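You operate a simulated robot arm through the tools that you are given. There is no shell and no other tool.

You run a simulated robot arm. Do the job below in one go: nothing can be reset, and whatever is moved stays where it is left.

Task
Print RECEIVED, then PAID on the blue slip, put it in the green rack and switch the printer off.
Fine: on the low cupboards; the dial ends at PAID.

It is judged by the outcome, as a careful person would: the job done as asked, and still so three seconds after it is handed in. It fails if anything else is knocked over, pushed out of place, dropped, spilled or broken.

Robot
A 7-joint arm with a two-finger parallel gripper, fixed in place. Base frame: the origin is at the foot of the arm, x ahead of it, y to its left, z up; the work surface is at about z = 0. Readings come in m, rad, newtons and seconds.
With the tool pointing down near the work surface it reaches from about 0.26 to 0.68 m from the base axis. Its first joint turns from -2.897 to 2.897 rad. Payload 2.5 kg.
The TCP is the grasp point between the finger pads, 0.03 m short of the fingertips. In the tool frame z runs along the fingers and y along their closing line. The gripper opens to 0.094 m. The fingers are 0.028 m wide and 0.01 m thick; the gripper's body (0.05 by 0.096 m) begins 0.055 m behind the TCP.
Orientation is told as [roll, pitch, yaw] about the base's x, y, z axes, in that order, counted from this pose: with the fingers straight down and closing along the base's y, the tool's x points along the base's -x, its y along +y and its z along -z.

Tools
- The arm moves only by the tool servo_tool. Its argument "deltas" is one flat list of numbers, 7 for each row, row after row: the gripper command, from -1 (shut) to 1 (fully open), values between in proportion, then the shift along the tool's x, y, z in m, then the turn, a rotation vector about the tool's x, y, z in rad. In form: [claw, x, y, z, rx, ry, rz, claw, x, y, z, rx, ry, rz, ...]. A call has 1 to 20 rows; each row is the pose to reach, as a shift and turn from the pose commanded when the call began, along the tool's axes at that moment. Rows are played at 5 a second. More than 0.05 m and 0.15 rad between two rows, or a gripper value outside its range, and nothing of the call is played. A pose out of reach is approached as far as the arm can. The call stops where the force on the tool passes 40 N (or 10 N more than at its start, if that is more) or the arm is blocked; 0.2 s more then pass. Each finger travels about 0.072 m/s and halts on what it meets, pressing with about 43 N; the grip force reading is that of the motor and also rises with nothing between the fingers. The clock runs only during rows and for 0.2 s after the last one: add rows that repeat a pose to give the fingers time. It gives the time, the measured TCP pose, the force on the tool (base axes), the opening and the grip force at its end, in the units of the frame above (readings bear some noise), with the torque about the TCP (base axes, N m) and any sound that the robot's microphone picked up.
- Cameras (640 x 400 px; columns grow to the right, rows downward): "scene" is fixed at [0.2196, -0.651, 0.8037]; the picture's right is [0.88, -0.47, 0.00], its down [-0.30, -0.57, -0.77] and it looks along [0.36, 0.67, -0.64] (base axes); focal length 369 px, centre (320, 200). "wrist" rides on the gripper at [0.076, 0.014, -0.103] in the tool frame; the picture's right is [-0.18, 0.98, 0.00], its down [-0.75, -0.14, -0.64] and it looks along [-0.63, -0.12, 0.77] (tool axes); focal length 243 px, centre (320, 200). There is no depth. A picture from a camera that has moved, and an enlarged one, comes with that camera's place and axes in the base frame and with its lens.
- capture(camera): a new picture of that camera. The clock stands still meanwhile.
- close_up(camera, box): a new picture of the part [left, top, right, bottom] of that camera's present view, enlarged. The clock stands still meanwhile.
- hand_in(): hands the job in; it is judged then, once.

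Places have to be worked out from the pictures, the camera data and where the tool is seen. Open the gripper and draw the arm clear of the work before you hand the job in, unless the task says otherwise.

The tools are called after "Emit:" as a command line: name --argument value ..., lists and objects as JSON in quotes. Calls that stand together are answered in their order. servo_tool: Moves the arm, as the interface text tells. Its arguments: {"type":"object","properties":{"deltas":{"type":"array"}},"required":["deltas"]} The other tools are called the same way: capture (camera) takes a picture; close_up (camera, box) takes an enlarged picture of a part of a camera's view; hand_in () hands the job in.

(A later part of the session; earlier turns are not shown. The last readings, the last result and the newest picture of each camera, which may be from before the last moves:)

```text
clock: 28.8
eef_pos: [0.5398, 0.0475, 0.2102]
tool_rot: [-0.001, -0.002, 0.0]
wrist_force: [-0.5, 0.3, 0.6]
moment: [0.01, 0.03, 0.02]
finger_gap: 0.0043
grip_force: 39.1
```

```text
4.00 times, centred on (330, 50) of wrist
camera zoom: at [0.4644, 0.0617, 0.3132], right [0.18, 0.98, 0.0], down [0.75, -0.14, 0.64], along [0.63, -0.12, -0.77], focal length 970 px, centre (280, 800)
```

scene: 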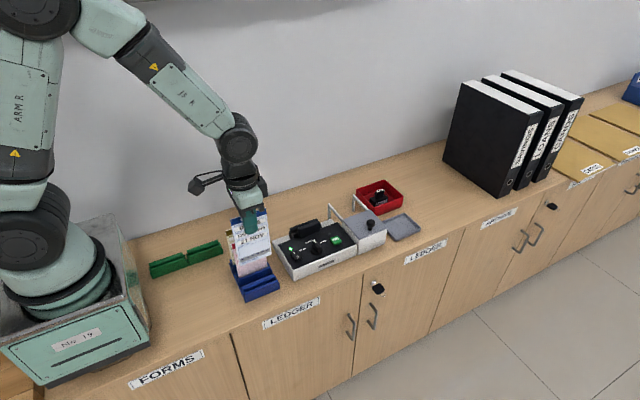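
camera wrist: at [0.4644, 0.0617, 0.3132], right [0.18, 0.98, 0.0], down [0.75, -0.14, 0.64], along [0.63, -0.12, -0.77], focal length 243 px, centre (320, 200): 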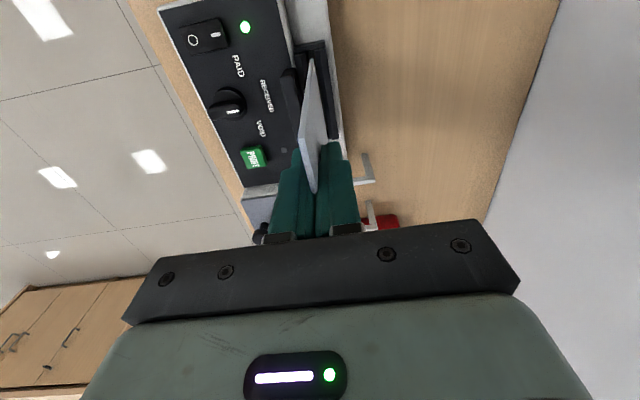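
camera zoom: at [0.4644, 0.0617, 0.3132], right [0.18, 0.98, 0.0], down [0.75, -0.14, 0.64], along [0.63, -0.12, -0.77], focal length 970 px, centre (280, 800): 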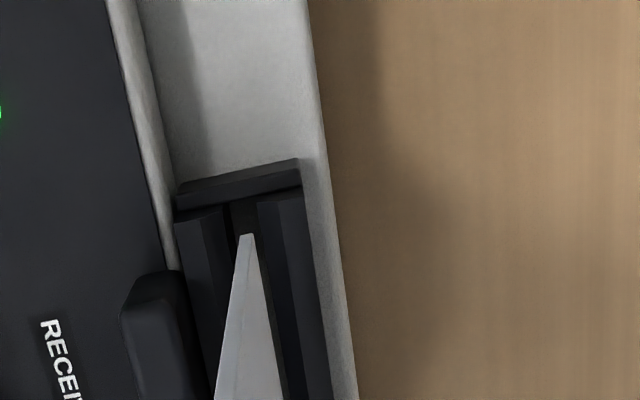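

Slip bottom is seen at y ≈ 0.048 versus the groove at ≈ 0.0463, and its left edge about 2 mm clear of the stop. I correct by −1.5 mm in y, +1 mm in x and start down into the groove.

Emit:
servo_tool --deltas '[-1, -0.001, -0.0015, 0, 0, 0, 0, -1, -0.001, -0.0015, 0.008, 0, 0, 0, -1, -0.001, -0.0015, 0.014, 0, 0, 0, -1, -0.001, -0.0015, 0.019, 0, 0, 0, -1, -0.001, -0.0015, 0.019, 0, 0, 0]'

Emit:
close_up --camera "wrist" --box '[270, 0, 390, 100]'

Emit:
close_up --camera "scene" --box '[280, 180, 360, 250]'

```text
clock: 30.0
eef_pos: [0.5409, 0.0443, 0.1904]
tool_rot: [-0.001, -0.002, 0.001]
wrist_force: [-0.3, -0.1, 0.2]
moment: [0.0, 0.01, 0.0]
finger_gap: 0.0046
grip_force: 39.2
```

```text
4.00 times, centred on (330, 50) of wrist
camera zoom: at [0.4646, 0.0603, 0.2944], right [0.18, 0.98, 0.0], down [0.75, -0.14, 0.64], along [0.63, -0.12, -0.77], focal length 970 px, centre (280, 800)
```

zoom: 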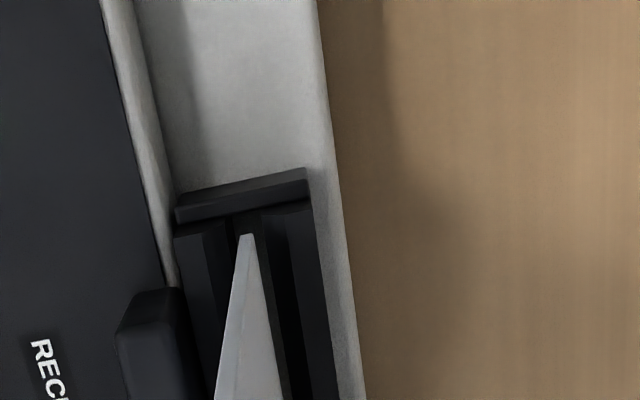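

```text
5.71 times, centred on (320, 215) of scene
camera zoom: at [0.2196, -0.651, 0.8037], right [0.88, -0.47, 0.0], down [-0.3, -0.57, -0.77], along [0.36, 0.67, -0.64], focal length 2108 px, centre (320, 114)
```

zoom: 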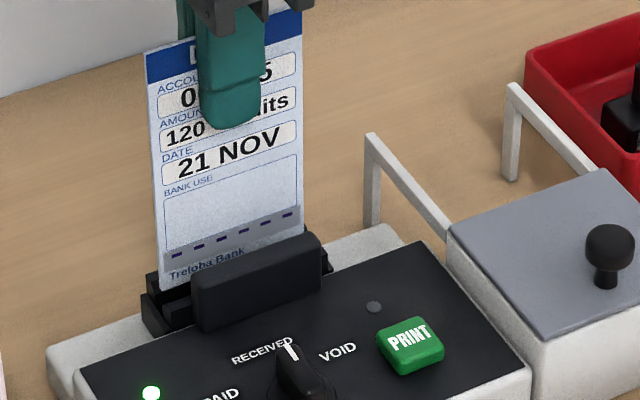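

Bottom edge sits just between the bevels. I nudge +0.5 mm in y and continue down in small steps, watching the force.

Emit:
servo_tool --deltas '[-1, 0, 0.0005, 0.003, 0, 0, 0, -1, 0, 0.0005, 0.006, 0, 0, 0, -1, 0, 0.0005, 0.009, 0, 0, 0, -1, 0, 0.0005, 0.009, 0, 0, 0]'

Emit:
close_up --camera "wrist" --box '[270, 0, 390, 100]'

Emit:
close_up --camera "scene" --box '[280, 180, 360, 250]'

```text
clock: 31.0
eef_pos: [0.5401, 0.0466, 0.182]
tool_rot: [-0.001, -0.001, 0.0]
wrist_force: [-0.1, -0.1, -0.2]
moment: [0.0, 0.01, 0.01]
finger_gap: 0.0046
grip_force: 39.4
```

```text
4.00 times, centred on (330, 50) of wrist
camera zoom: at [0.4642, 0.0607, 0.2854], right [0.18, 0.98, 0.0], down [0.75, -0.14, 0.64], along [0.63, -0.12, -0.77], focal length 970 px, centre (280, 800)
```

zoom: 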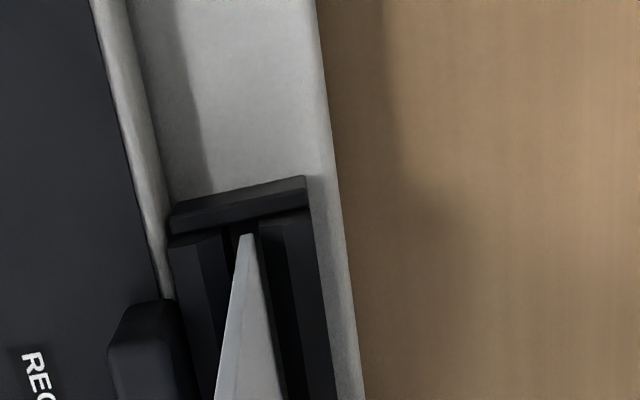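

```text
5.71 times, centred on (320, 215) of scene
camera zoom: at [0.2196, -0.651, 0.8037], right [0.88, -0.47, 0.0], down [-0.3, -0.57, -0.77], along [0.36, 0.67, -0.64], focal length 2108 px, centre (320, 114)
```

zoom: 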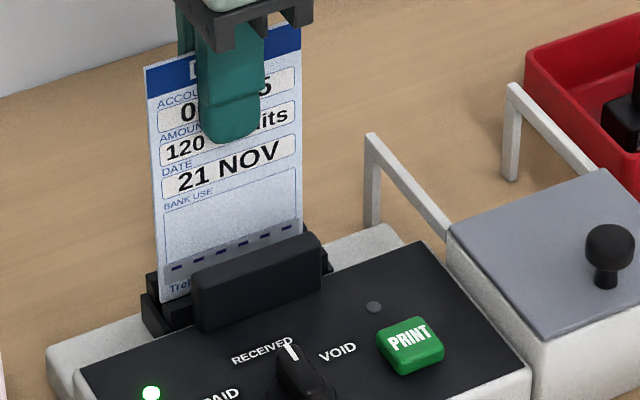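

Entering the groove without contact force. I continue downward.

Emit:
servo_tool --deltas '[-1, 0, 0, 0.003, 0, 0, 0, -1, 0, 0, 0.006, 0, 0, 0, -1, 0, 0, 0.009, 0, 0, 0, -1, 0, 0, 0.012, 0, 0, 0, -1, 0, 0, 0.012, 0, 0, 0]'

Emit:
close_up --camera "scene" --box '[280, 180, 360, 250]'

Emit:
close_up --camera "wrist" --box '[270, 0, 390, 100]'

```text
clock: 32.2
eef_pos: [0.5399, 0.0461, 0.1691]
tool_rot: [0.001, -0.002, 0.0]
wrist_force: [0.1, -0.5, 0.1]
moment: [0.0, 0.0, 0.02]
finger_gap: 0.005
grip_force: 38.9
```

```text
5.71 times, centred on (320, 215) of scene
camera zoom: at [0.2196, -0.651, 0.8037], right [0.88, -0.47, 0.0], down [-0.3, -0.57, -0.77], along [0.36, 0.67, -0.64], focal length 2108 px, centre (320, 114)
```

zoom: 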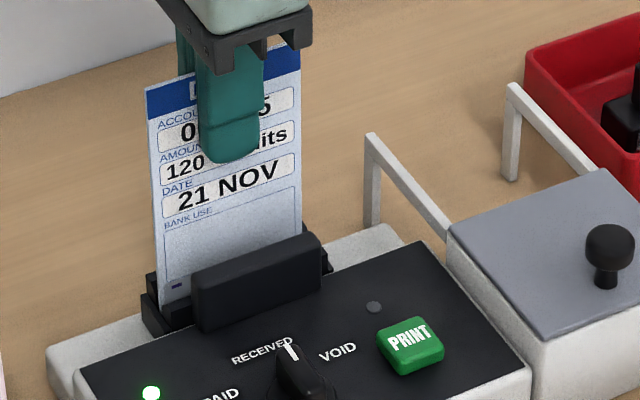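

```text
4.00 times, centred on (330, 50) of wrist
camera zoom: at [0.4637, 0.0607, 0.2732], right [0.18, 0.98, 0.0], down [0.75, -0.14, 0.64], along [0.63, -0.12, -0.77], focal length 970 px, centre (280, 800)
```

zoom: 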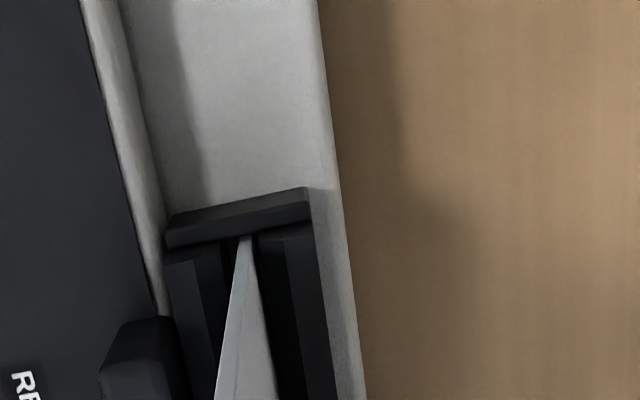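

Still free; the bottom is near z 0.040. I continue in 2 mm steps until it seats.

Emit:
servo_tool --deltas '[-1, 0, 0, 0.002, 0, 0, 0, -1, 0, 0, 0.004, 0, 0, 0, -1, 0, 0, 0.006, 0, 0, 0, -1, 0, 0, 0.006, 0, 0, 0]'

Emit:
close_up --camera "scene" --box '[280, 180, 360, 250]'

```text
clock: 33.2
eef_pos: [0.5406, 0.0465, 0.164]
tool_rot: [0.0, 0.0, 0.001]
wrist_force: [-0.7, 0.5, -0.1]
moment: [-0.02, -0.03, 0.02]
finger_gap: 0.0044
grip_force: 39.7
```

```text
5.71 times, centred on (320, 215) of scene
camera zoom: at [0.2196, -0.651, 0.8037], right [0.88, -0.47, 0.0], down [-0.3, -0.57, -0.77], along [0.36, 0.67, -0.64], focal length 2108 px, centre (320, 114)
```

zoom: 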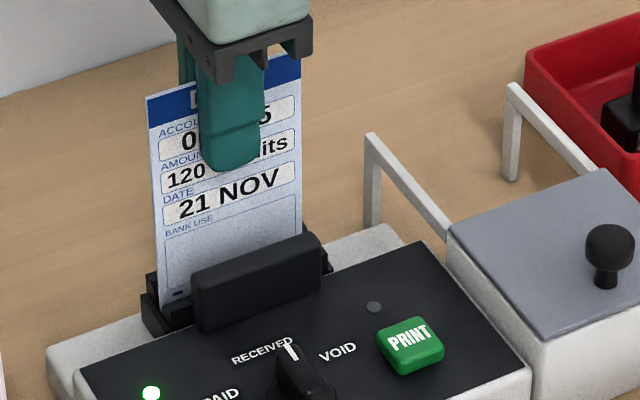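

No contact yet; I continue lower in small steps.

Emit:
servo_tool --deltas '[-1, 0, 0, 0.002, 0, 0, 0, -1, 0, 0, 0.004, 0, 0, 0, -1, 0, 0, 0.006, 0, 0, 0, -1, 0, 0, 0.006, 0, 0, 0]'

Emit:
close_up --camera "scene" --box '[280, 180, 360, 250]'

Emit:
close_up --camera "wrist" --box '[270, 0, 390, 100]'

```text
clock: 34.2
eef_pos: [0.5399, 0.0458, 0.1589]
tool_rot: [0.001, 0.0, 0.001]
wrist_force: [-4.4, 0.6, 20.2]
moment: [-0.05, 0.57, 0.03]
finger_gap: 0.0047
grip_force: 38.6
```

```text
5.71 times, centred on (320, 215) of scene
camera zoom: at [0.2196, -0.651, 0.8037], right [0.88, -0.47, 0.0], down [-0.3, -0.57, -0.77], along [0.36, 0.67, -0.64], focal length 2108 px, centre (320, 114)
```

zoom: 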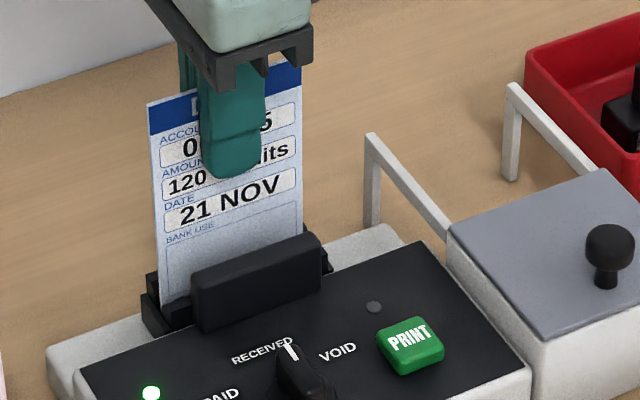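

```text
4.00 times, centred on (330, 50) of wrist
camera zoom: at [0.4643, 0.0612, 0.2627], right [0.18, 0.98, 0.0], down [0.75, -0.14, 0.64], along [0.63, -0.12, -0.77], focal length 970 px, centre (280, 800)
```

zoom: 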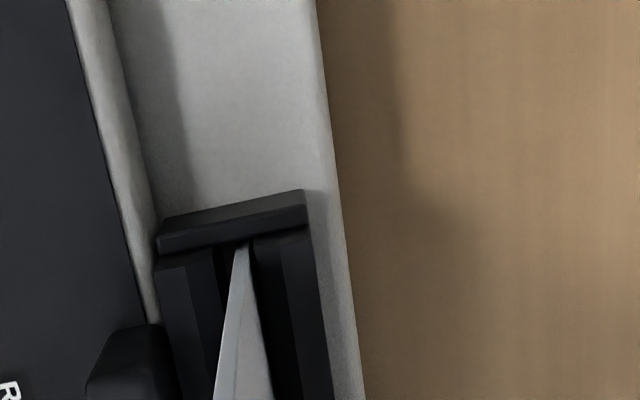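

The slip has reached the groove floor (20 N). I ease up 1.5 mm and slide it gently toward the stop on the −x side, watching for side force.

Emit:
servo_tool --deltas '[-1, 0, 0, -0.002, 0, 0, 0, -1, 0.001, 0, -0.002, 0, 0, 0, -1, 0.002, 0, -0.002, 0, 0, 0, -1, 0.002, 0, -0.002, 0, 0, 0]'

Emit:
close_up --camera "scene" --box '[290, 200, 350, 250]'

Emit:
close_up --camera "wrist" --box '[290, 40, 360, 90]'

```text
clock: 35.2
eef_pos: [0.5386, 0.0457, 0.159]
tool_rot: [0.001, -0.002, 0.001]
wrist_force: [8.3, -0.2, -1.1]
moment: [-0.01, -0.9, 0.01]
finger_gap: 0.0045
grip_force: 38.5
```

```text
8.00 times, centred on (320, 225) of scene
camera zoom: at [0.2196, -0.651, 0.8037], right [0.88, -0.47, 0.0], down [-0.3, -0.57, -0.77], along [0.36, 0.67, -0.64], focal length 2952 px, centre (320, 0)
```

zoom: 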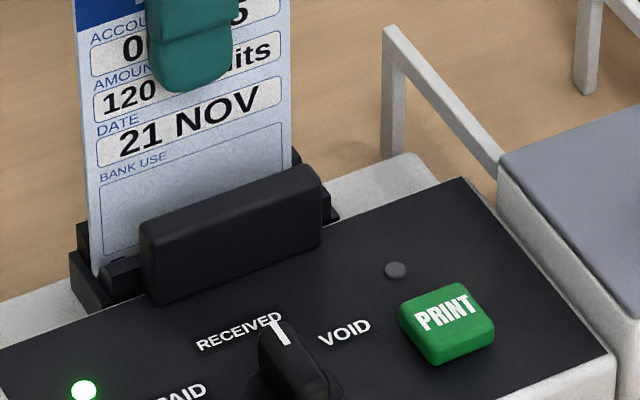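

```text
8.00 times, centred on (325, 65) of wrist
camera zoom: at [0.4621, 0.0606, 0.2632], right [0.18, 0.98, 0.0], down [0.75, -0.14, 0.64], along [0.63, -0.12, -0.77], focal length 1941 px, centre (280, 1280)
```

zoom: 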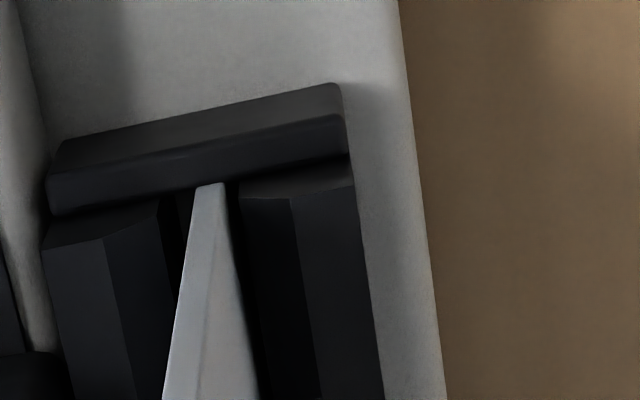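

It touches the stop (8 N). I back off half a millimetre, lower 1 mm, release and rise straight up.

Emit:
servo_tool --deltas '[-1, -0.001, 0, 0.001, 0, 0, 0, -0.9, -0.001, 0, 0.001, 0, 0, 0, -0.7, -0.001, 0, 0.001, 0, 0, 0, -0.4, -0.001, 0, 0.001, 0, 0, 0, -0.3, -0.001, 0, 0.001, 0, 0, 0, -0.3, -0.001, 0, -0.02, 0, 0, 0, -0.3, -0.001, 0, -0.05, 0, 0, 0, -0.3, -0.001, 0, -0.08, 0, 0, 0, -0.3, -0.001, 0, -0.08, 0, 0, 0]'

Emit:
close_up --camera "scene" --box '[270, 160, 370, 260]'

Emit:
capture --camera "wrist"

```text
clock: 37.2
eef_pos: [0.5404, 0.0458, 0.2407]
tool_rot: [0.0, -0.001, 0.0]
wrist_force: [0.1, 0.2, 0.1]
moment: [-0.03, 0.0, 0.01]
finger_gap: 0.0329
grip_force: 0.1
```

```text
4.00 times, centred on (320, 210) of scene
camera zoom: at [0.2196, -0.651, 0.8037], right [0.88, -0.47, 0.0], down [-0.3, -0.57, -0.77], along [0.36, 0.67, -0.64], focal length 1476 px, centre (320, 160)
```

zoom: 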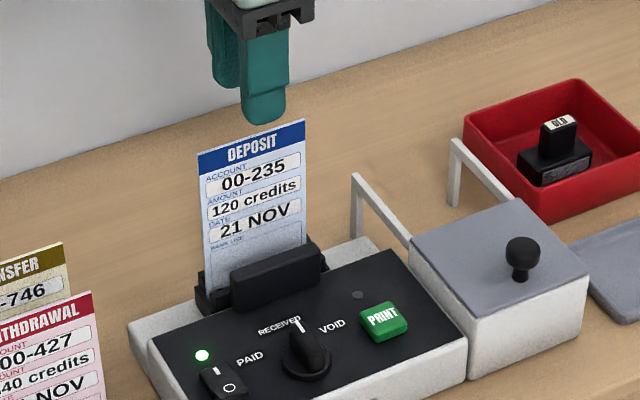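

```text
taken
camera wrist: at [0.4635, 0.0602, 0.3436], right [0.18, 0.98, 0.0], down [0.75, -0.14, 0.64], along [0.63, -0.12, -0.77], focal length 243 px, centre (320, 200)
```

wrist: 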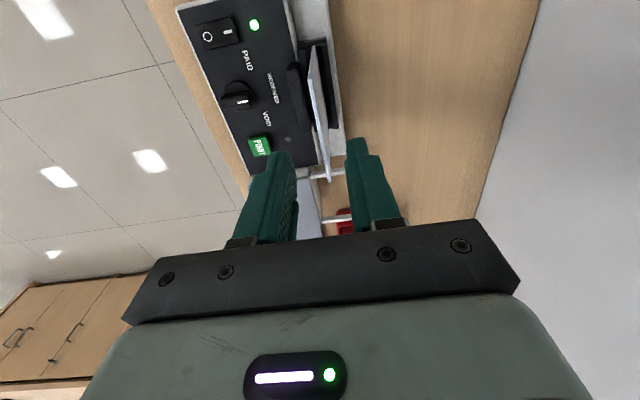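

The slip stands seated in the slot against the stop. PRINT's centre is at about (0.5945, −0.043), top z ≈ 0.06. I close the fingers, swing to yaw 95° and go above the button.

Emit:
servo_tool --deltas '[-0.5, -0.01, -0.02, 0, 0, 0, -0.1383, -1, -0.02, -0.045, 0, 0, 0, -0.2766, -1, -0.035, -0.07, 0, 0, 0, -0.4149, -1, -0.0541, -0.089, 0, 0, 0, -0.5532, -1, -0.0541, -0.089, 0, 0, 0, -0.6915, -1, -0.0541, -0.089, 0, 0, 0, -0.83, -1, -0.0541, -0.089, 0, 0, 0, -0.968, -1, -0.0541, -0.089, 0, 0, 0, -1.106, -1, -0.0541, -0.089, 0.02, 0, 0, -1.245, -1, -0.0541, -0.089, 0.05, 0, 0, -1.383, -1, -0.0541, -0.089, 0.08, 0, 0, -1.521, -1, -0.0541, -0.089, 0.11, 0, 0, -1.66, -1, -0.0541, -0.089, 0.11, 0, 0, -1.66]'

Emit:
close_up --camera "wrist" --box '[230, 20, 410, 160]'

Emit:
close_up --camera "scene" --box '[280, 180, 380, 270]'

```text
clock: 40.0
eef_pos: [0.5939, -0.0424, 0.1295]
tool_rot: [0.001, 0.0, 1.66]
wrist_force: [-0.5, -0.6, -0.2]
moment: [-0.02, 0.0, 0.01]
finger_gap: 0.0001
grip_force: 32.3
```

```text
2.86 times, centred on (320, 90) of wrist
camera zoom: at [0.5861, -0.1192, 0.2333], right [-1.0, 0.09, 0.0], down [0.07, 0.76, 0.64], along [0.06, 0.64, -0.77], focal length 693 px, centre (320, 514)
```

zoom: 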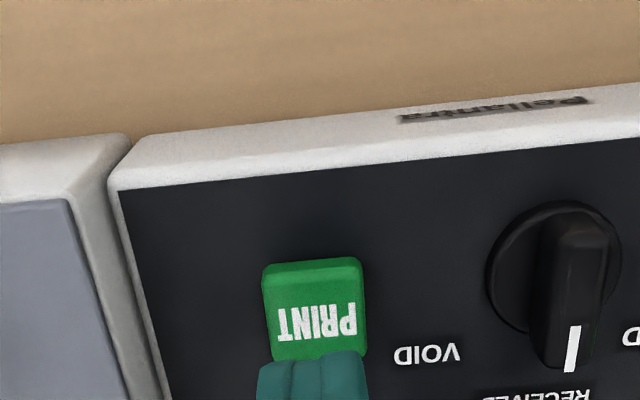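

```text
4.44 times, centred on (330, 225) of scene
camera zoom: at [0.2196, -0.651, 0.8037], right [0.88, -0.47, 0.0], down [-0.3, -0.57, -0.77], along [0.36, 0.67, -0.64], focal length 1640 px, centre (276, 89)
```

zoom: 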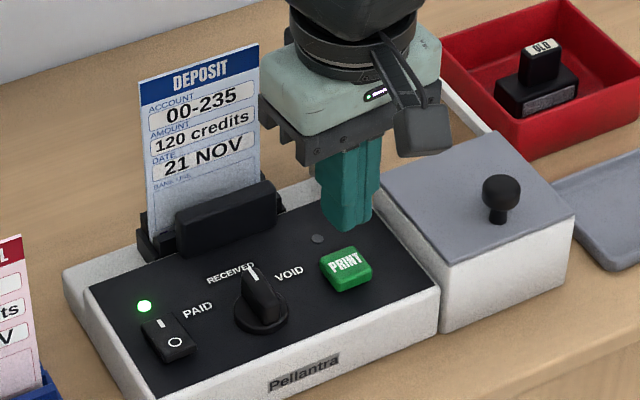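

The tip is aligned over PRINT. I press down in small steps, once.

Emit:
servo_tool --deltas '[-1, 0, 0, 0.02, 0, 0, 0, -1, 0, 0, 0.034, 0, 0, 0, -1, 0, 0, 0.037, 0, 0, 0, -1, 0, 0, 0.039, 0, 0, 0, -1, 0, 0, 0.041, 0, 0, 0, -1, 0, 0, 0.042, 0, 0, 0]'

Emit:
close_up --camera "scene" --box '[280, 180, 380, 270]'

```text
clock: 41.4
eef_pos: [0.5948, -0.0423, 0.0875]
tool_rot: [-0.002, 0.001, 1.66]
wrist_force: [-0.3, 0.6, 2.2]
moment: [0.01, 0.01, -0.02]
finger_gap: 0.0001
grip_force: 33.5
heard: click
```

```text
4.44 times, centred on (330, 225) of scene
camera zoom: at [0.2196, -0.651, 0.8037], right [0.88, -0.47, 0.0], down [-0.3, -0.57, -0.77], along [0.36, 0.67, -0.64], focal length 1640 px, centre (276, 89)
```

zoom: 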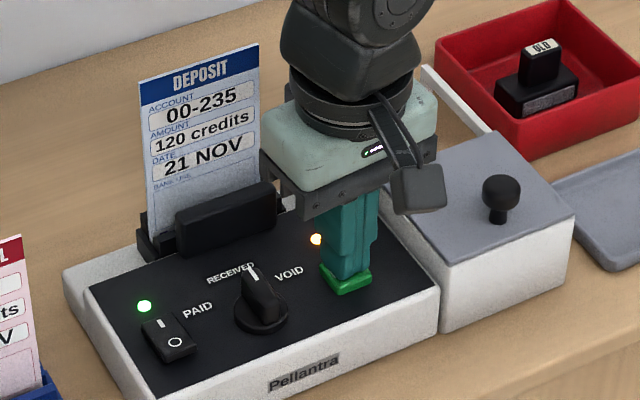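

A click was heard and the amber lamp lit. I lift off the button and watch.

Emit:
servo_tool --deltas '[-1, 0, 0, -0.02, 0, 0, 0, -1, 0, 0, -0.04, 0, 0, 0, -1, 0, 0, -0.04, 0, 0, 0]'

Emit:
close_up --camera "scene" --box '[280, 180, 380, 270]'

```text
clock: 42.2
eef_pos: [0.5945, -0.0424, 0.1284]
tool_rot: [0.001, 0.0, 1.66]
wrist_force: [0.4, 0.3, -0.1]
moment: [0.0, -0.01, 0.01]
finger_gap: 0.0
grip_force: 33.1
```

```text
4.44 times, centred on (330, 225) of scene
camera zoom: at [0.2196, -0.651, 0.8037], right [0.88, -0.47, 0.0], down [-0.3, -0.57, -0.77], along [0.36, 0.67, -0.64], focal length 1640 px, centre (276, 89)
```

zoom: 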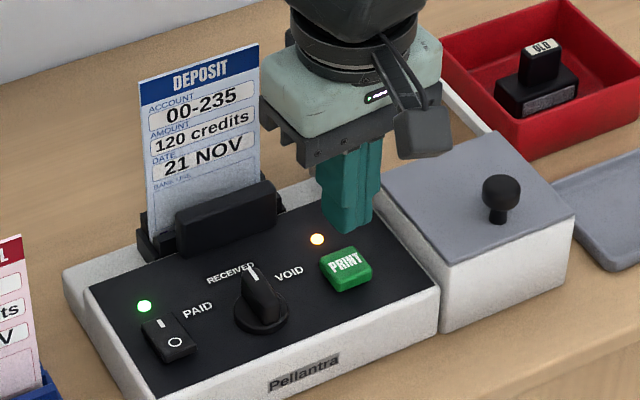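

The amber lamp stays on, possibly busy. I wait a couple of seconds to see whether it ends.

Emit:
servo_tool --deltas '[-1, 0, 0, 0, 0, 0, 0, -1, 0, 0, 0, 0, 0, 0, -1, 0, 0, 0, 0, 0, 0, -1, 0, 0, 0, 0, 0, 0, -1, 0, 0, 0, 0, 0, 0, -1, 0, 0, 0, 0, 0, 0, -1, 0, 0, 0, 0, 0, 0, -1, 0, 0, 0, 0, 0, 0, -1, 0, 0, 0, 0, 0, 0, -1, 0, 0, 0, 0, 0, 0]'

Emit:
close_up --camera "scene" --box '[280, 180, 380, 270]'

Emit:
close_up --camera "scene" --box '[295, 205, 345, 245]'

```text
clock: 44.4
eef_pos: [0.5947, -0.0421, 0.1286]
tool_rot: [-0.001, 0.001, 1.661]
wrist_force: [0.0, 0.3, -0.5]
moment: [0.0, 0.0, -0.02]
finger_gap: 0.0
grip_force: 32.8
```

```text
4.44 times, centred on (330, 225) of scene
camera zoom: at [0.2196, -0.651, 0.8037], right [0.88, -0.47, 0.0], down [-0.3, -0.57, -0.77], along [0.36, 0.67, -0.64], focal length 1640 px, centre (276, 89)
```

zoom: 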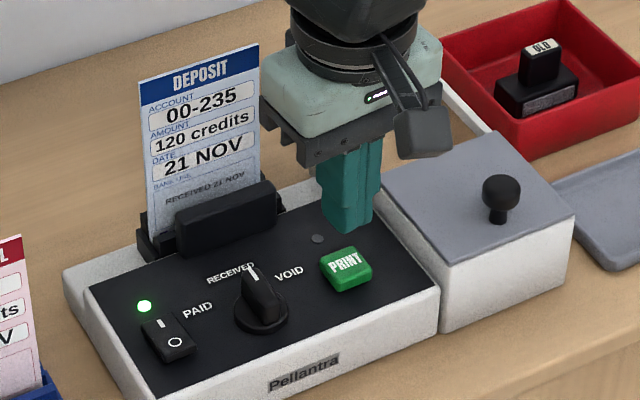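

```text
10.00 times, centred on (320, 225) of scene
camera zoom: at [0.2196, -0.651, 0.8037], right [0.88, -0.47, 0.0], down [-0.3, -0.57, -0.77], along [0.36, 0.67, -0.64], focal length 3690 px, centre (320, -50)
```

zoom: 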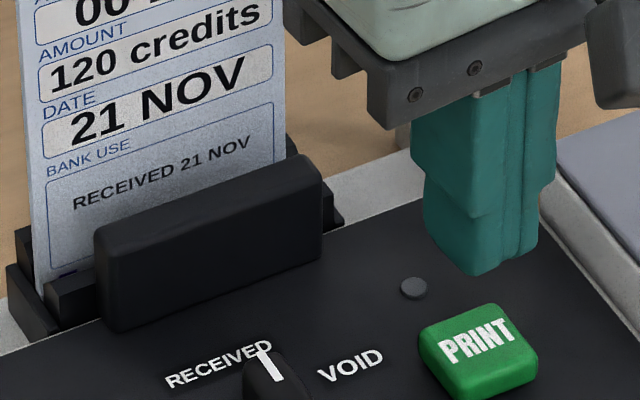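

"RECEIVED 21 NOV" is printed in the bank-use field and the busy lamp has gone out. Now the dial: I move over the knob, aligned with its present 90° position, fingers part open.

Emit:
servo_tool --deltas '[-0.5, -0.001, 0.02, 0, 0, 0, 0.04, -0.05, -0.002, 0.04, 0, 0, 0, 0.089, -0.05, -0.0025, 0.0607, 0, 0, 0, 0.089, -0.05, -0.0025, 0.0607, 0, 0, 0, 0.089]'

Emit:
close_up --camera "wrist" --box '[240, 50, 400, 200]'

```text
clock: 45.4
eef_pos: [0.5324, -0.0462, 0.1278]
tool_rot: [0.0, 0.0, 1.57]
wrist_force: [-0.8, 0.2, -0.5]
moment: [0.01, 0.03, -0.02]
finger_gap: 0.0446
grip_force: 0.1
```

```text
2.67 times, centred on (320, 125) of wrist
camera zoom: at [0.518, -0.1217, 0.231], right [-0.98, 0.18, 0.0], down [0.14, 0.75, 0.64], along [0.12, 0.63, -0.77], focal length 647 px, centre (320, 400)
```

zoom: 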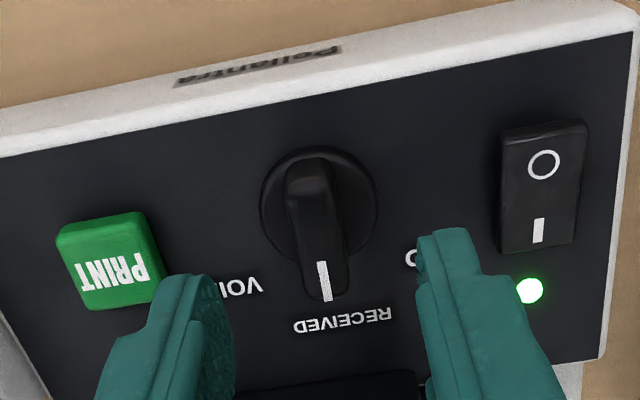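

The knob disc is centred under the tool within about a millimetre. I descend and grip the bar.

Emit:
servo_tool --deltas '[-0.05, 0, 0, 0.02, 0, 0, 0, -0.05, 0, 0, 0.032, 0, 0, 0, -0.05, 0, 0, 0.038, 0, 0, 0, -0.5, 0, 0, 0.038, 0, 0, 0, -0.65, 0, 0, 0.038, 0, 0, 0, -0.7, 0, 0, 0.038, 0, 0, 0, -0.8, 0, 0, 0.038, 0, 0, 0, -0.8, 0, 0, 0.038, 0, 0, 0]'

```text
clock: 47.2
eef_pos: [0.5321, -0.0462, 0.0896]
tool_rot: [-0.001, 0.002, 1.57]
wrist_force: [-1.8, 0.1, 0.3]
moment: [-0.21, 0.05, 0.02]
finger_gap: 0.0129
grip_force: 44.8
```

Gripped with little side load. I turn it counter-clockwise about 48° to PAID.

Emit:
servo_tool --deltas '[-0.8, 0, 0, 0, 0, 0, -0.12, -0.8, 0, 0, 0, 0, 0, -0.24, -0.8, 0, 0, 0, 0, 0, -0.36, -0.8, 0, 0, 0, 0, 0, -0.48, -0.8, 0, 0, 0, 0, 0, -0.6, -0.8, 0, 0, 0, 0, 0, -0.7, -0.8, 0, 0, 0, 0, 0, -0.78, -0.8, 0, 0, 0, 0, 0, -0.84, -0.8, 0, 0, 0, 0, 0, -0.84]'

Emit:
close_up --camera "scene" --box '[275, 205, 355, 275]'

```text
clock: 49.2
eef_pos: [0.5318, -0.0461, 0.0885]
tool_rot: [0.004, -0.001, 2.41]
wrist_force: [-20.5, -7.9, 4.8]
moment: [-0.48, -0.42, -0.01]
finger_gap: 0.0127
grip_force: 45.5
```

```text
5.71 times, centred on (315, 240) of scene
camera zoom: at [0.2196, -0.651, 0.8037], right [0.88, -0.47, 0.0], down [-0.3, -0.57, -0.77], along [0.36, 0.67, -0.64], focal length 2108 px, centre (349, -29)
```

zoom: 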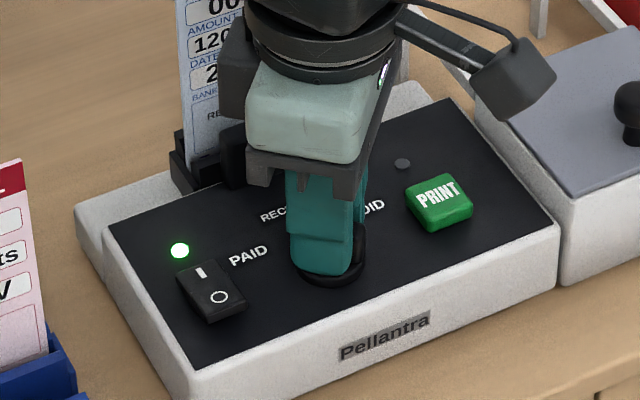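

The knob turned smoothly to about 138°. I release, lift and inspect.

Emit:
servo_tool --deltas '[-0.6, 0, 0, 0, 0, 0, 0, -0.2, 0, 0, 0, 0, 0, 0, -0.05, 0, 0, 0, 0, 0, 0, -0.05, 0, 0, -0.02, 0, 0, 0, -0.05, 0, 0, -0.04, 0, 0, 0, -0.05, 0, 0, -0.04, 0, 0, 0]'

Emit:
close_up --camera "wrist" --box '[240, 50, 400, 200]'

Emit:
close_up --camera "scene" --box '[275, 205, 355, 275]'

```text
clock: 50.6
eef_pos: [0.5327, -0.0456, 0.1291]
tool_rot: [-0.001, 0.001, 2.408]
wrist_force: [0.6, 0.1, 0.0]
moment: [-0.01, 0.03, 0.01]
finger_gap: 0.0446
grip_force: 0.1
```

```text
2.67 times, centred on (320, 125) of wrist
camera zoom: at [0.58, -0.1066, 0.2331], right [-0.79, -0.61, 0.0], down [-0.47, 0.61, 0.64], along [-0.39, 0.51, -0.77], focal length 647 px, centre (320, 400)
```

zoom: 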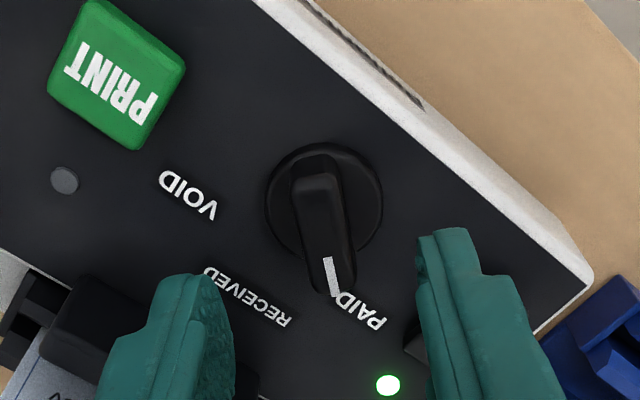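

```text
5.71 times, centred on (315, 240) of scene
camera zoom: at [0.2196, -0.651, 0.8037], right [0.88, -0.47, 0.0], down [-0.3, -0.57, -0.77], along [0.36, 0.67, -0.64], focal length 2108 px, centre (349, -29)
```

zoom: 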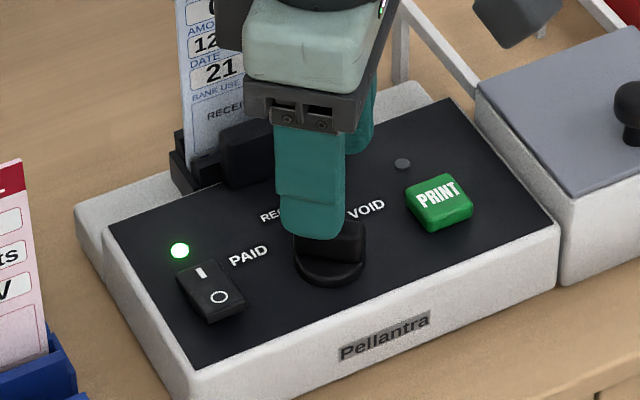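

The dial is back at PAID. I return above PRINT with closed fingers for the second print.

Emit:
servo_tool --deltas '[-0.5, 0.008, -0.008, 0, 0, 0, 0.13, -1, 0.016, -0.016, 0, 0, 0, 0.26, -1, 0.024, -0.024, 0, 0, 0, 0.39, -1, 0.032, -0.032, 0, 0, 0, 0.52, -1, 0.04, -0.04, 0, 0, 0, 0.65, -1, 0.0438, -0.0437, 0, 0, 0, 0.748, -1, 0.0438, -0.0437, 0, 0, 0, 0.748]'

Emit:
close_up --camera "scene" --box '[280, 180, 380, 270]'

Emit:
close_up --camera "scene" --box '[300, 230, 350, 260]'

Emit:
close_up --camera "wrist" --box '[230, 20, 410, 160]'

```text
clock: 52.2
eef_pos: [0.5957, -0.0425, 0.1311]
tool_rot: [0.0, 0.002, 1.66]
wrist_force: [0.2, 1.0, 0.8]
moment: [0.01, -0.03, 0.0]
finger_gap: 0.0002
grip_force: 33.1
```

```text
4.44 times, centred on (330, 225) of scene
camera zoom: at [0.2196, -0.651, 0.8037], right [0.88, -0.47, 0.0], down [-0.3, -0.57, -0.77], along [0.36, 0.67, -0.64], focal length 1640 px, centre (276, 89)
```

zoom: 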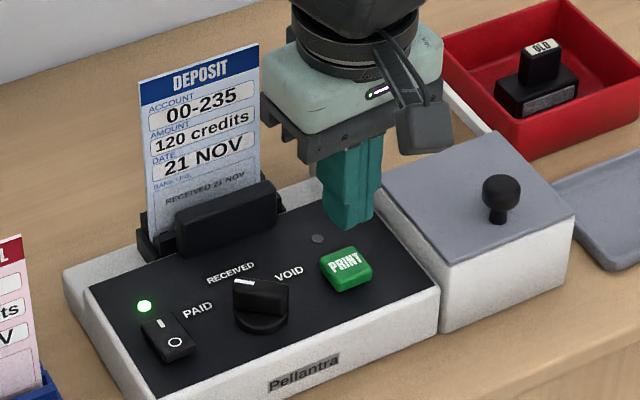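

```text
12.80 times, centred on (325, 245) of scene
camera zoom: at [0.2196, -0.651, 0.8037], right [0.88, -0.47, 0.0], down [-0.3, -0.57, -0.77], along [0.36, 0.67, -0.64], focal length 4723 px, centre (256, -376)
```

zoom: 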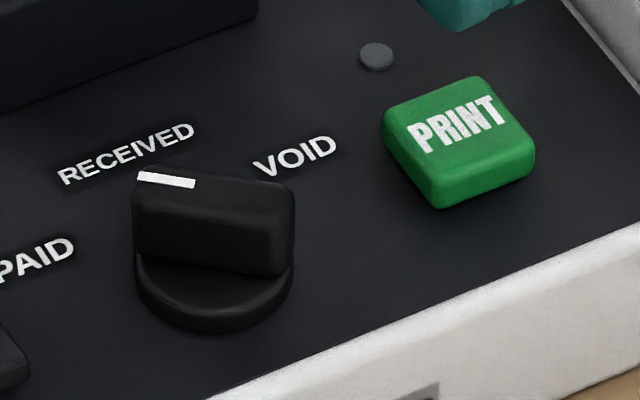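

```text
2.86 times, centred on (320, 90) of wrist
camera zoom: at [0.5875, -0.1189, 0.2339], right [-1.0, 0.09, 0.0], down [0.07, 0.76, 0.64], along [0.06, 0.64, -0.77], focal length 693 px, centre (320, 514)
```

zoom: 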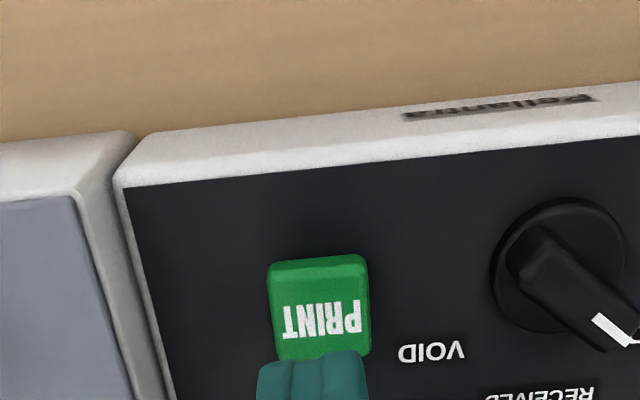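

The dial matches its original PAID position exactly. I press PRINT once.

Emit:
servo_tool --deltas '[-1, 0, 0, 0.02, 0, 0, 0, -1, 0, 0, 0.034, 0, 0, 0, -1, 0, 0, 0.038, 0, 0, 0, -1, 0, 0, 0.04, 0, 0, 0, -1, 0, 0, 0.042, 0, 0, 0, -1, 0, 0, 0.0435, 0, 0, 0]'

Emit:
close_up --camera "scene" --box '[280, 180, 380, 270]'

```text
clock: 53.6
eef_pos: [0.5951, -0.042, 0.0877]
tool_rot: [-0.003, 0.003, 1.662]
wrist_force: [-3.3, -1.2, 5.7]
moment: [-0.04, 0.07, 0.04]
finger_gap: 0.0
grip_force: 33.5
heard: click
```

```text
4.44 times, centred on (330, 225) of scene
camera zoom: at [0.2196, -0.651, 0.8037], right [0.88, -0.47, 0.0], down [-0.3, -0.57, -0.77], along [0.36, 0.67, -0.64], focal length 1640 px, centre (276, 89)
```

zoom: 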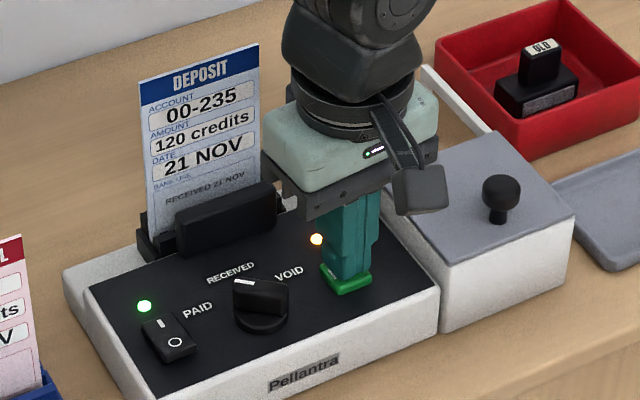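

Click and amber lamp again. I lift off and wait for the cycle to finish.

Emit:
servo_tool --deltas '[-1, 0, 0, -0.02, 0, 0, 0, -1, 0, 0, -0.045, 0, 0, 0, -1, 0, 0, -0.08, 0, 0, 0, -1, 0, 0, -0.12, 0, 0, 0, -1, 0, 0, -0.15, 0, 0, 0, -1, 0, 0, -0.15, 0, 0, 0, -1, 0, 0, -0.15, 0, 0, 0, -1, 0, 0, -0.15, 0, 0, 0, -1, 0, 0, -0.15, 0, 0, 0, -1, 0, 0, -0.15, 0, 0, 0, -1, 0, 0, -0.15, 0, 0, 0, -1, 0, 0, -0.15, 0, 0, 0, -1, 0, 0, -0.15, 0, 0, 0, -1, 0, 0, -0.15, 0, 0, 0, -1, 0, 0, -0.15, 0, 0, 0]'

Emit:
close_up --camera "scene" --box '[280, 180, 380, 270]'

Emit:
close_up --camera "scene" --box '[290, 205, 350, 250]'

```text
clock: 56.8
eef_pos: [0.596, -0.0437, 0.2371]
tool_rot: [-0.001, 0.0, 1.664]
wrist_force: [-0.8, 0.5, 0.1]
moment: [0.0, 0.03, 0.01]
finger_gap: 0.0
grip_force: 33.1
```

```text
4.44 times, centred on (330, 225) of scene
camera zoom: at [0.2196, -0.651, 0.8037], right [0.88, -0.47, 0.0], down [-0.3, -0.57, -0.77], along [0.36, 0.67, -0.64], focal length 1640 px, centre (276, 89)
```

zoom: 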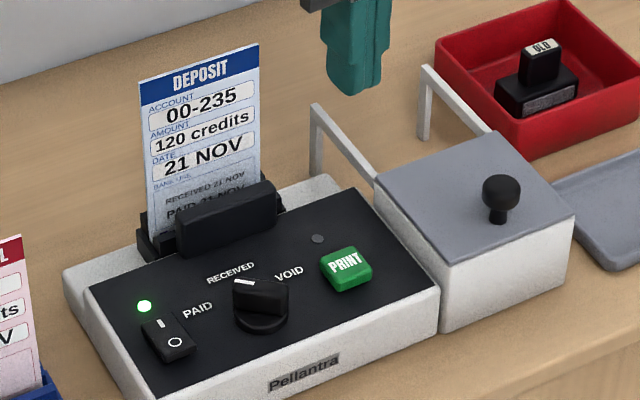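

```text
8.89 times, centred on (320, 228) of scene
camera zoom: at [0.2196, -0.651, 0.8037], right [0.88, -0.47, 0.0], down [-0.3, -0.57, -0.77], along [0.36, 0.67, -0.64], focal length 3280 px, centre (320, -44)
```

zoom: 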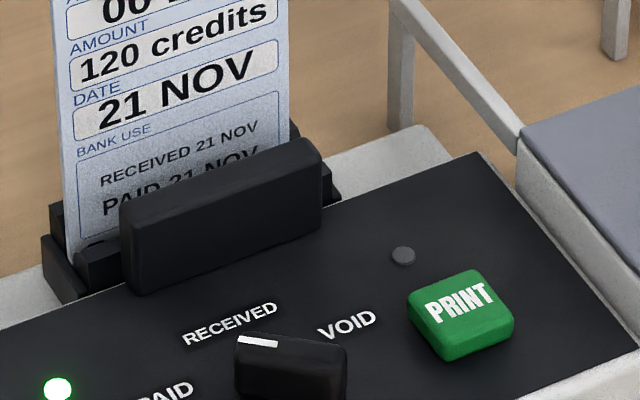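

"PAID 21 NOV" is printed under "RECEIVED 21 NOV"; the busy lamp is off. Before fetching the slip I go to look at the green rack from above (right half: x ≈ 0.216–0.313, y ≈ 0.12–0.15).

Emit:
servo_tool --deltas '[-1, -0.0164, 0.0229, -0.03, 0, 0, 0.128, -1, -0.0327, 0.0458, -0.06, 0, 0, 0.256, -1, -0.049, 0.0686, -0.063, 0, 0, 0.384, -1, -0.0654, 0.0915, -0.063, 0, 0, 0.512, -1, -0.0818, 0.1144, -0.063, 0, 0, 0.64, -0.5, -0.0981, 0.1373, -0.063, 0, 0, 0.768, -0.05, -0.1145, 0.1602, -0.063, 0, 0, 0.896, -0.05, -0.1308, 0.183, -0.063, 0, 0, 1.024, -0.05, -0.1472, 0.2059, -0.063, 0, 0, 1.152, -0.05, -0.1635, 0.2288, -0.063, 0, 0, 1.28, -0.05, -0.1799, 0.2517, -0.06, 0, 0, 1.408, -0.05, -0.1962, 0.2746, -0.04, 0, 0, 1.536, -0.05, -0.2126, 0.2975, -0.023, 0, 0, 1.664, -0.05, -0.2126, 0.2975, -0.023, 0, 0, 1.664]'

Emit:
capture --camera "wrist"

Emit:
close_up --camera "wrist" --box '[210, 0, 410, 160]'

Emit:
close_up --camera "scene" --box '[140, 225, 240, 285]'

```text
clock: 59.8
eef_pos: [0.2791, 0.143, 0.2578]
tool_rot: [-0.001, -0.001, 0.0]
wrist_force: [-0.4, 0.0, 0.0]
moment: [0.04, 0.0, 0.0]
finger_gap: 0.0445
grip_force: 0.2
```

```text
taken
camera wrist: at [0.2018, 0.158, 0.3616], right [0.19, 0.98, 0.0], down [0.75, -0.14, 0.64], along [0.63, -0.12, -0.77], focal length 243 px, centre (320, 200)
```

wrist: 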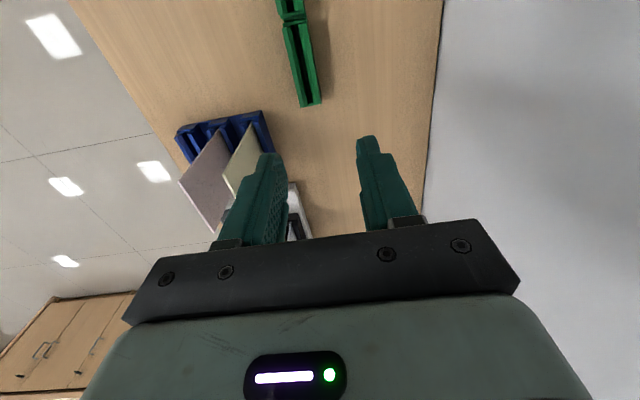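

```text
2.50 times, centred on (310, 80) of wrist
camera zoom: at [0.2018, 0.158, 0.3616], right [0.19, 0.98, 0.0], down [0.75, -0.14, 0.64], along [0.63, -0.12, -0.77], focal length 606 px, centre (345, 500)
```

zoom: 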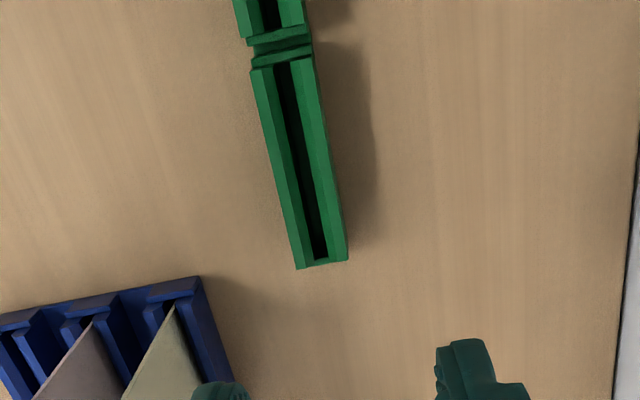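

```text
6.40 times, centred on (190, 255) of scene
camera zoom: at [0.2196, -0.651, 0.8037], right [0.88, -0.47, 0.0], down [-0.3, -0.57, -0.77], along [0.36, 0.67, -0.64], focal length 2362 px, centre (1152, -152)
```

zoom: 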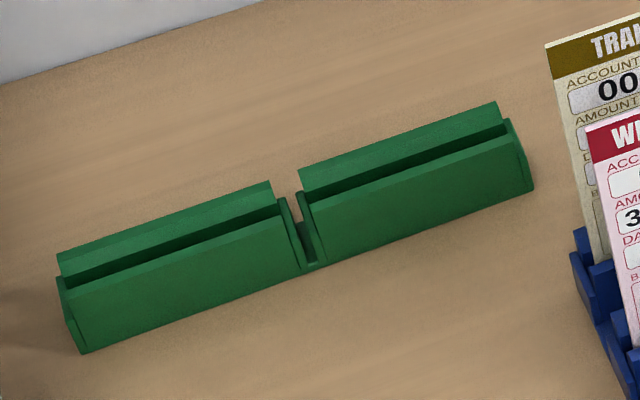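

The right-half groove runs at y ≈ 0.1265, x ≈ 0.223–0.310, bar tops at z ≈ 0.034. Now I return above the slip in the printer with the fingers part open.

Emit:
servo_tool --deltas '[-0.05, -0.04, -0.015, 0, 0, 0, 0, -0.05, -0.085, -0.031, 0, 0, 0, 0, -0.05, -0.13, -0.048, 0, 0, 0, 0, -0.05, -0.175, -0.065, 0, 0, 0, 0, -0.05, -0.22, -0.082, 0, 0, 0, 0, -0.05, -0.262, -0.0972, 0, 0, 0, 0, -0.05, -0.262, -0.0972, 0, 0, 0, 0]'

Emit:
close_up --camera "wrist" --box '[230, 0, 410, 180]'

Emit:
close_up --camera "scene" --box '[270, 160, 370, 260]'

```text
clock: 61.4
eef_pos: [0.5411, 0.0442, 0.2593]
tool_rot: [-0.002, 0.0, -0.001]
wrist_force: [-0.9, -0.8, 0.7]
moment: [0.0, -0.01, -0.03]
finger_gap: 0.0447
grip_force: 0.0
```

```text
2.22 times, centred on (320, 90) of wrist
camera zoom: at [0.4642, 0.0584, 0.3624], right [0.19, 0.98, 0.0], down [0.75, -0.14, 0.64], along [0.63, -0.12, -0.77], focal length 539 px, centre (320, 444)
```

zoom: 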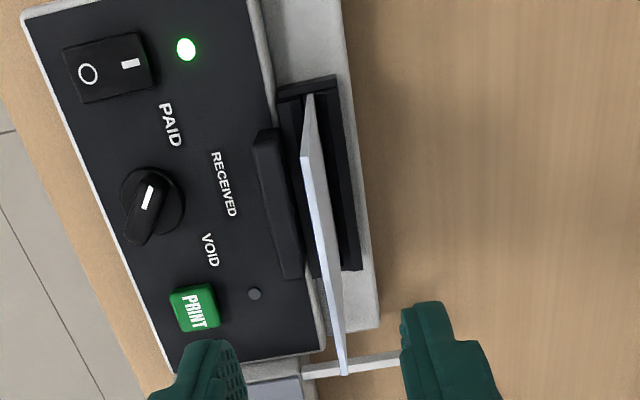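

```text
4.00 times, centred on (320, 210) of scene
camera zoom: at [0.2196, -0.651, 0.8037], right [0.88, -0.47, 0.0], down [-0.3, -0.57, -0.77], along [0.36, 0.67, -0.64], focal length 1476 px, centre (320, 160)
```

zoom: 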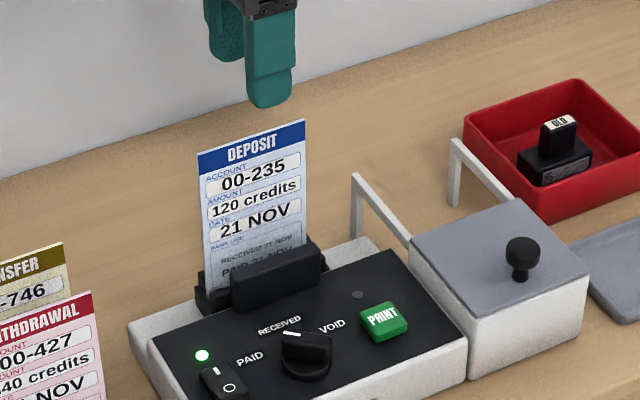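

The slip is in place at y ≈ 0.047. I descend to z ≈ 0.158 and grip it as before.

Emit:
servo_tool --deltas '[-0.05, 0, 0.001, 0.03, 0, 0, 0, -0.05, 0, 0.001, 0.06, 0, 0, 0, -0.05, 0, 0.001, 0.085, 0, 0, 0, -0.05, 0, 0.001, 0.1, 0, 0, 0, -0.05, 0, 0.001, 0.1, 0, 0, 0, -0.5, 0, 0.001, 0.1, 0, 0, 0, -0.8, 0, 0.001, 0.1, 0, 0, 0, -1, 0, 0.001, 0.1, 0, 0, 0, -1, 0, 0.001, 0.1, 0, 0, 0, -1, 0, 0.001, 0.1, 0, 0, 0]'

```text
clock: 63.6
eef_pos: [0.541, 0.0453, 0.1597]
tool_rot: [-0.001, 0.0, -0.002]
wrist_force: [0.7, -0.8, -0.4]
moment: [0.0, 0.0, -0.02]
finger_gap: 0.0047
grip_force: 39.6
```

Gripped at 4.7 mm with negligible load. I pull the slip straight up clear of the slot.

Emit:
servo_tool --deltas '[-1, 0, 0, -0.01, 0, 0, 0, -1, 0, 0, -0.025, 0, 0, 0, -1, 0, 0, -0.05, 0, 0, 0, -1, 0, 0, -0.08, 0, 0, 0, -1, 0, 0, -0.12, 0, 0, 0, -1, 0, 0, -0.15, 0, 0, 0, -1, 0, 0, -0.15, 0, 0, 0]'

Emit:
close_up --camera "scene" --box '[260, 120, 380, 260]'

Emit:
close_up --camera "scene" --box '[280, 160, 350, 220]'

```text
clock: 65.2
eef_pos: [0.54, 0.0458, 0.309]
tool_rot: [-0.002, 0.001, -0.001]
wrist_force: [0.0, -0.9, 0.1]
moment: [-0.02, 0.0, 0.03]
finger_gap: 0.0046
grip_force: 39.4
```

```text
2.86 times, centred on (320, 190) of scene
camera zoom: at [0.2196, -0.651, 0.8037], right [0.88, -0.47, 0.0], down [-0.3, -0.57, -0.77], along [0.36, 0.67, -0.64], focal length 1054 px, centre (320, 229)
```

zoom: 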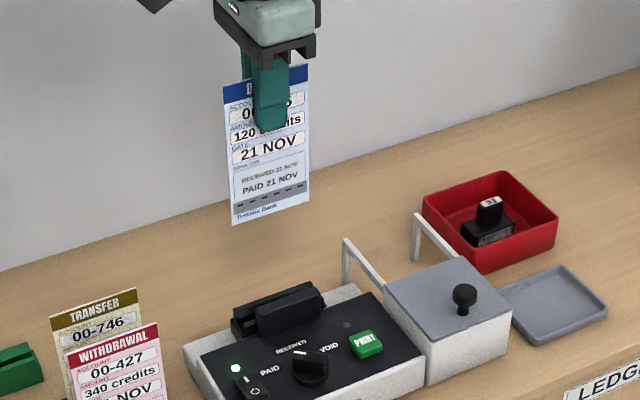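

```text
6.67 times, centred on (315, 190) of scene
camera zoom: at [0.2196, -0.651, 0.8037], right [0.88, -0.47, 0.0], down [-0.3, -0.57, -0.77], along [0.36, 0.67, -0.64], focal length 2460 px, centre (353, 267)
```

zoom: 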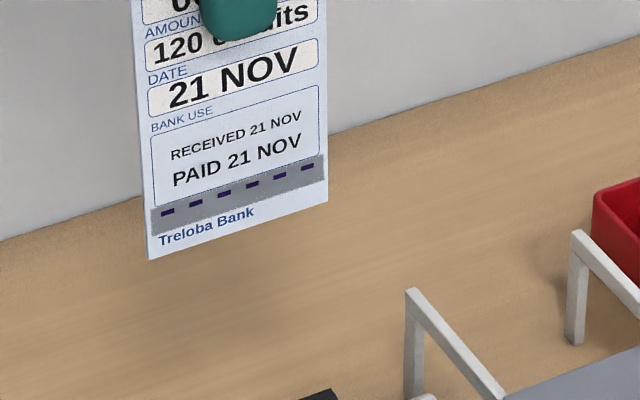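

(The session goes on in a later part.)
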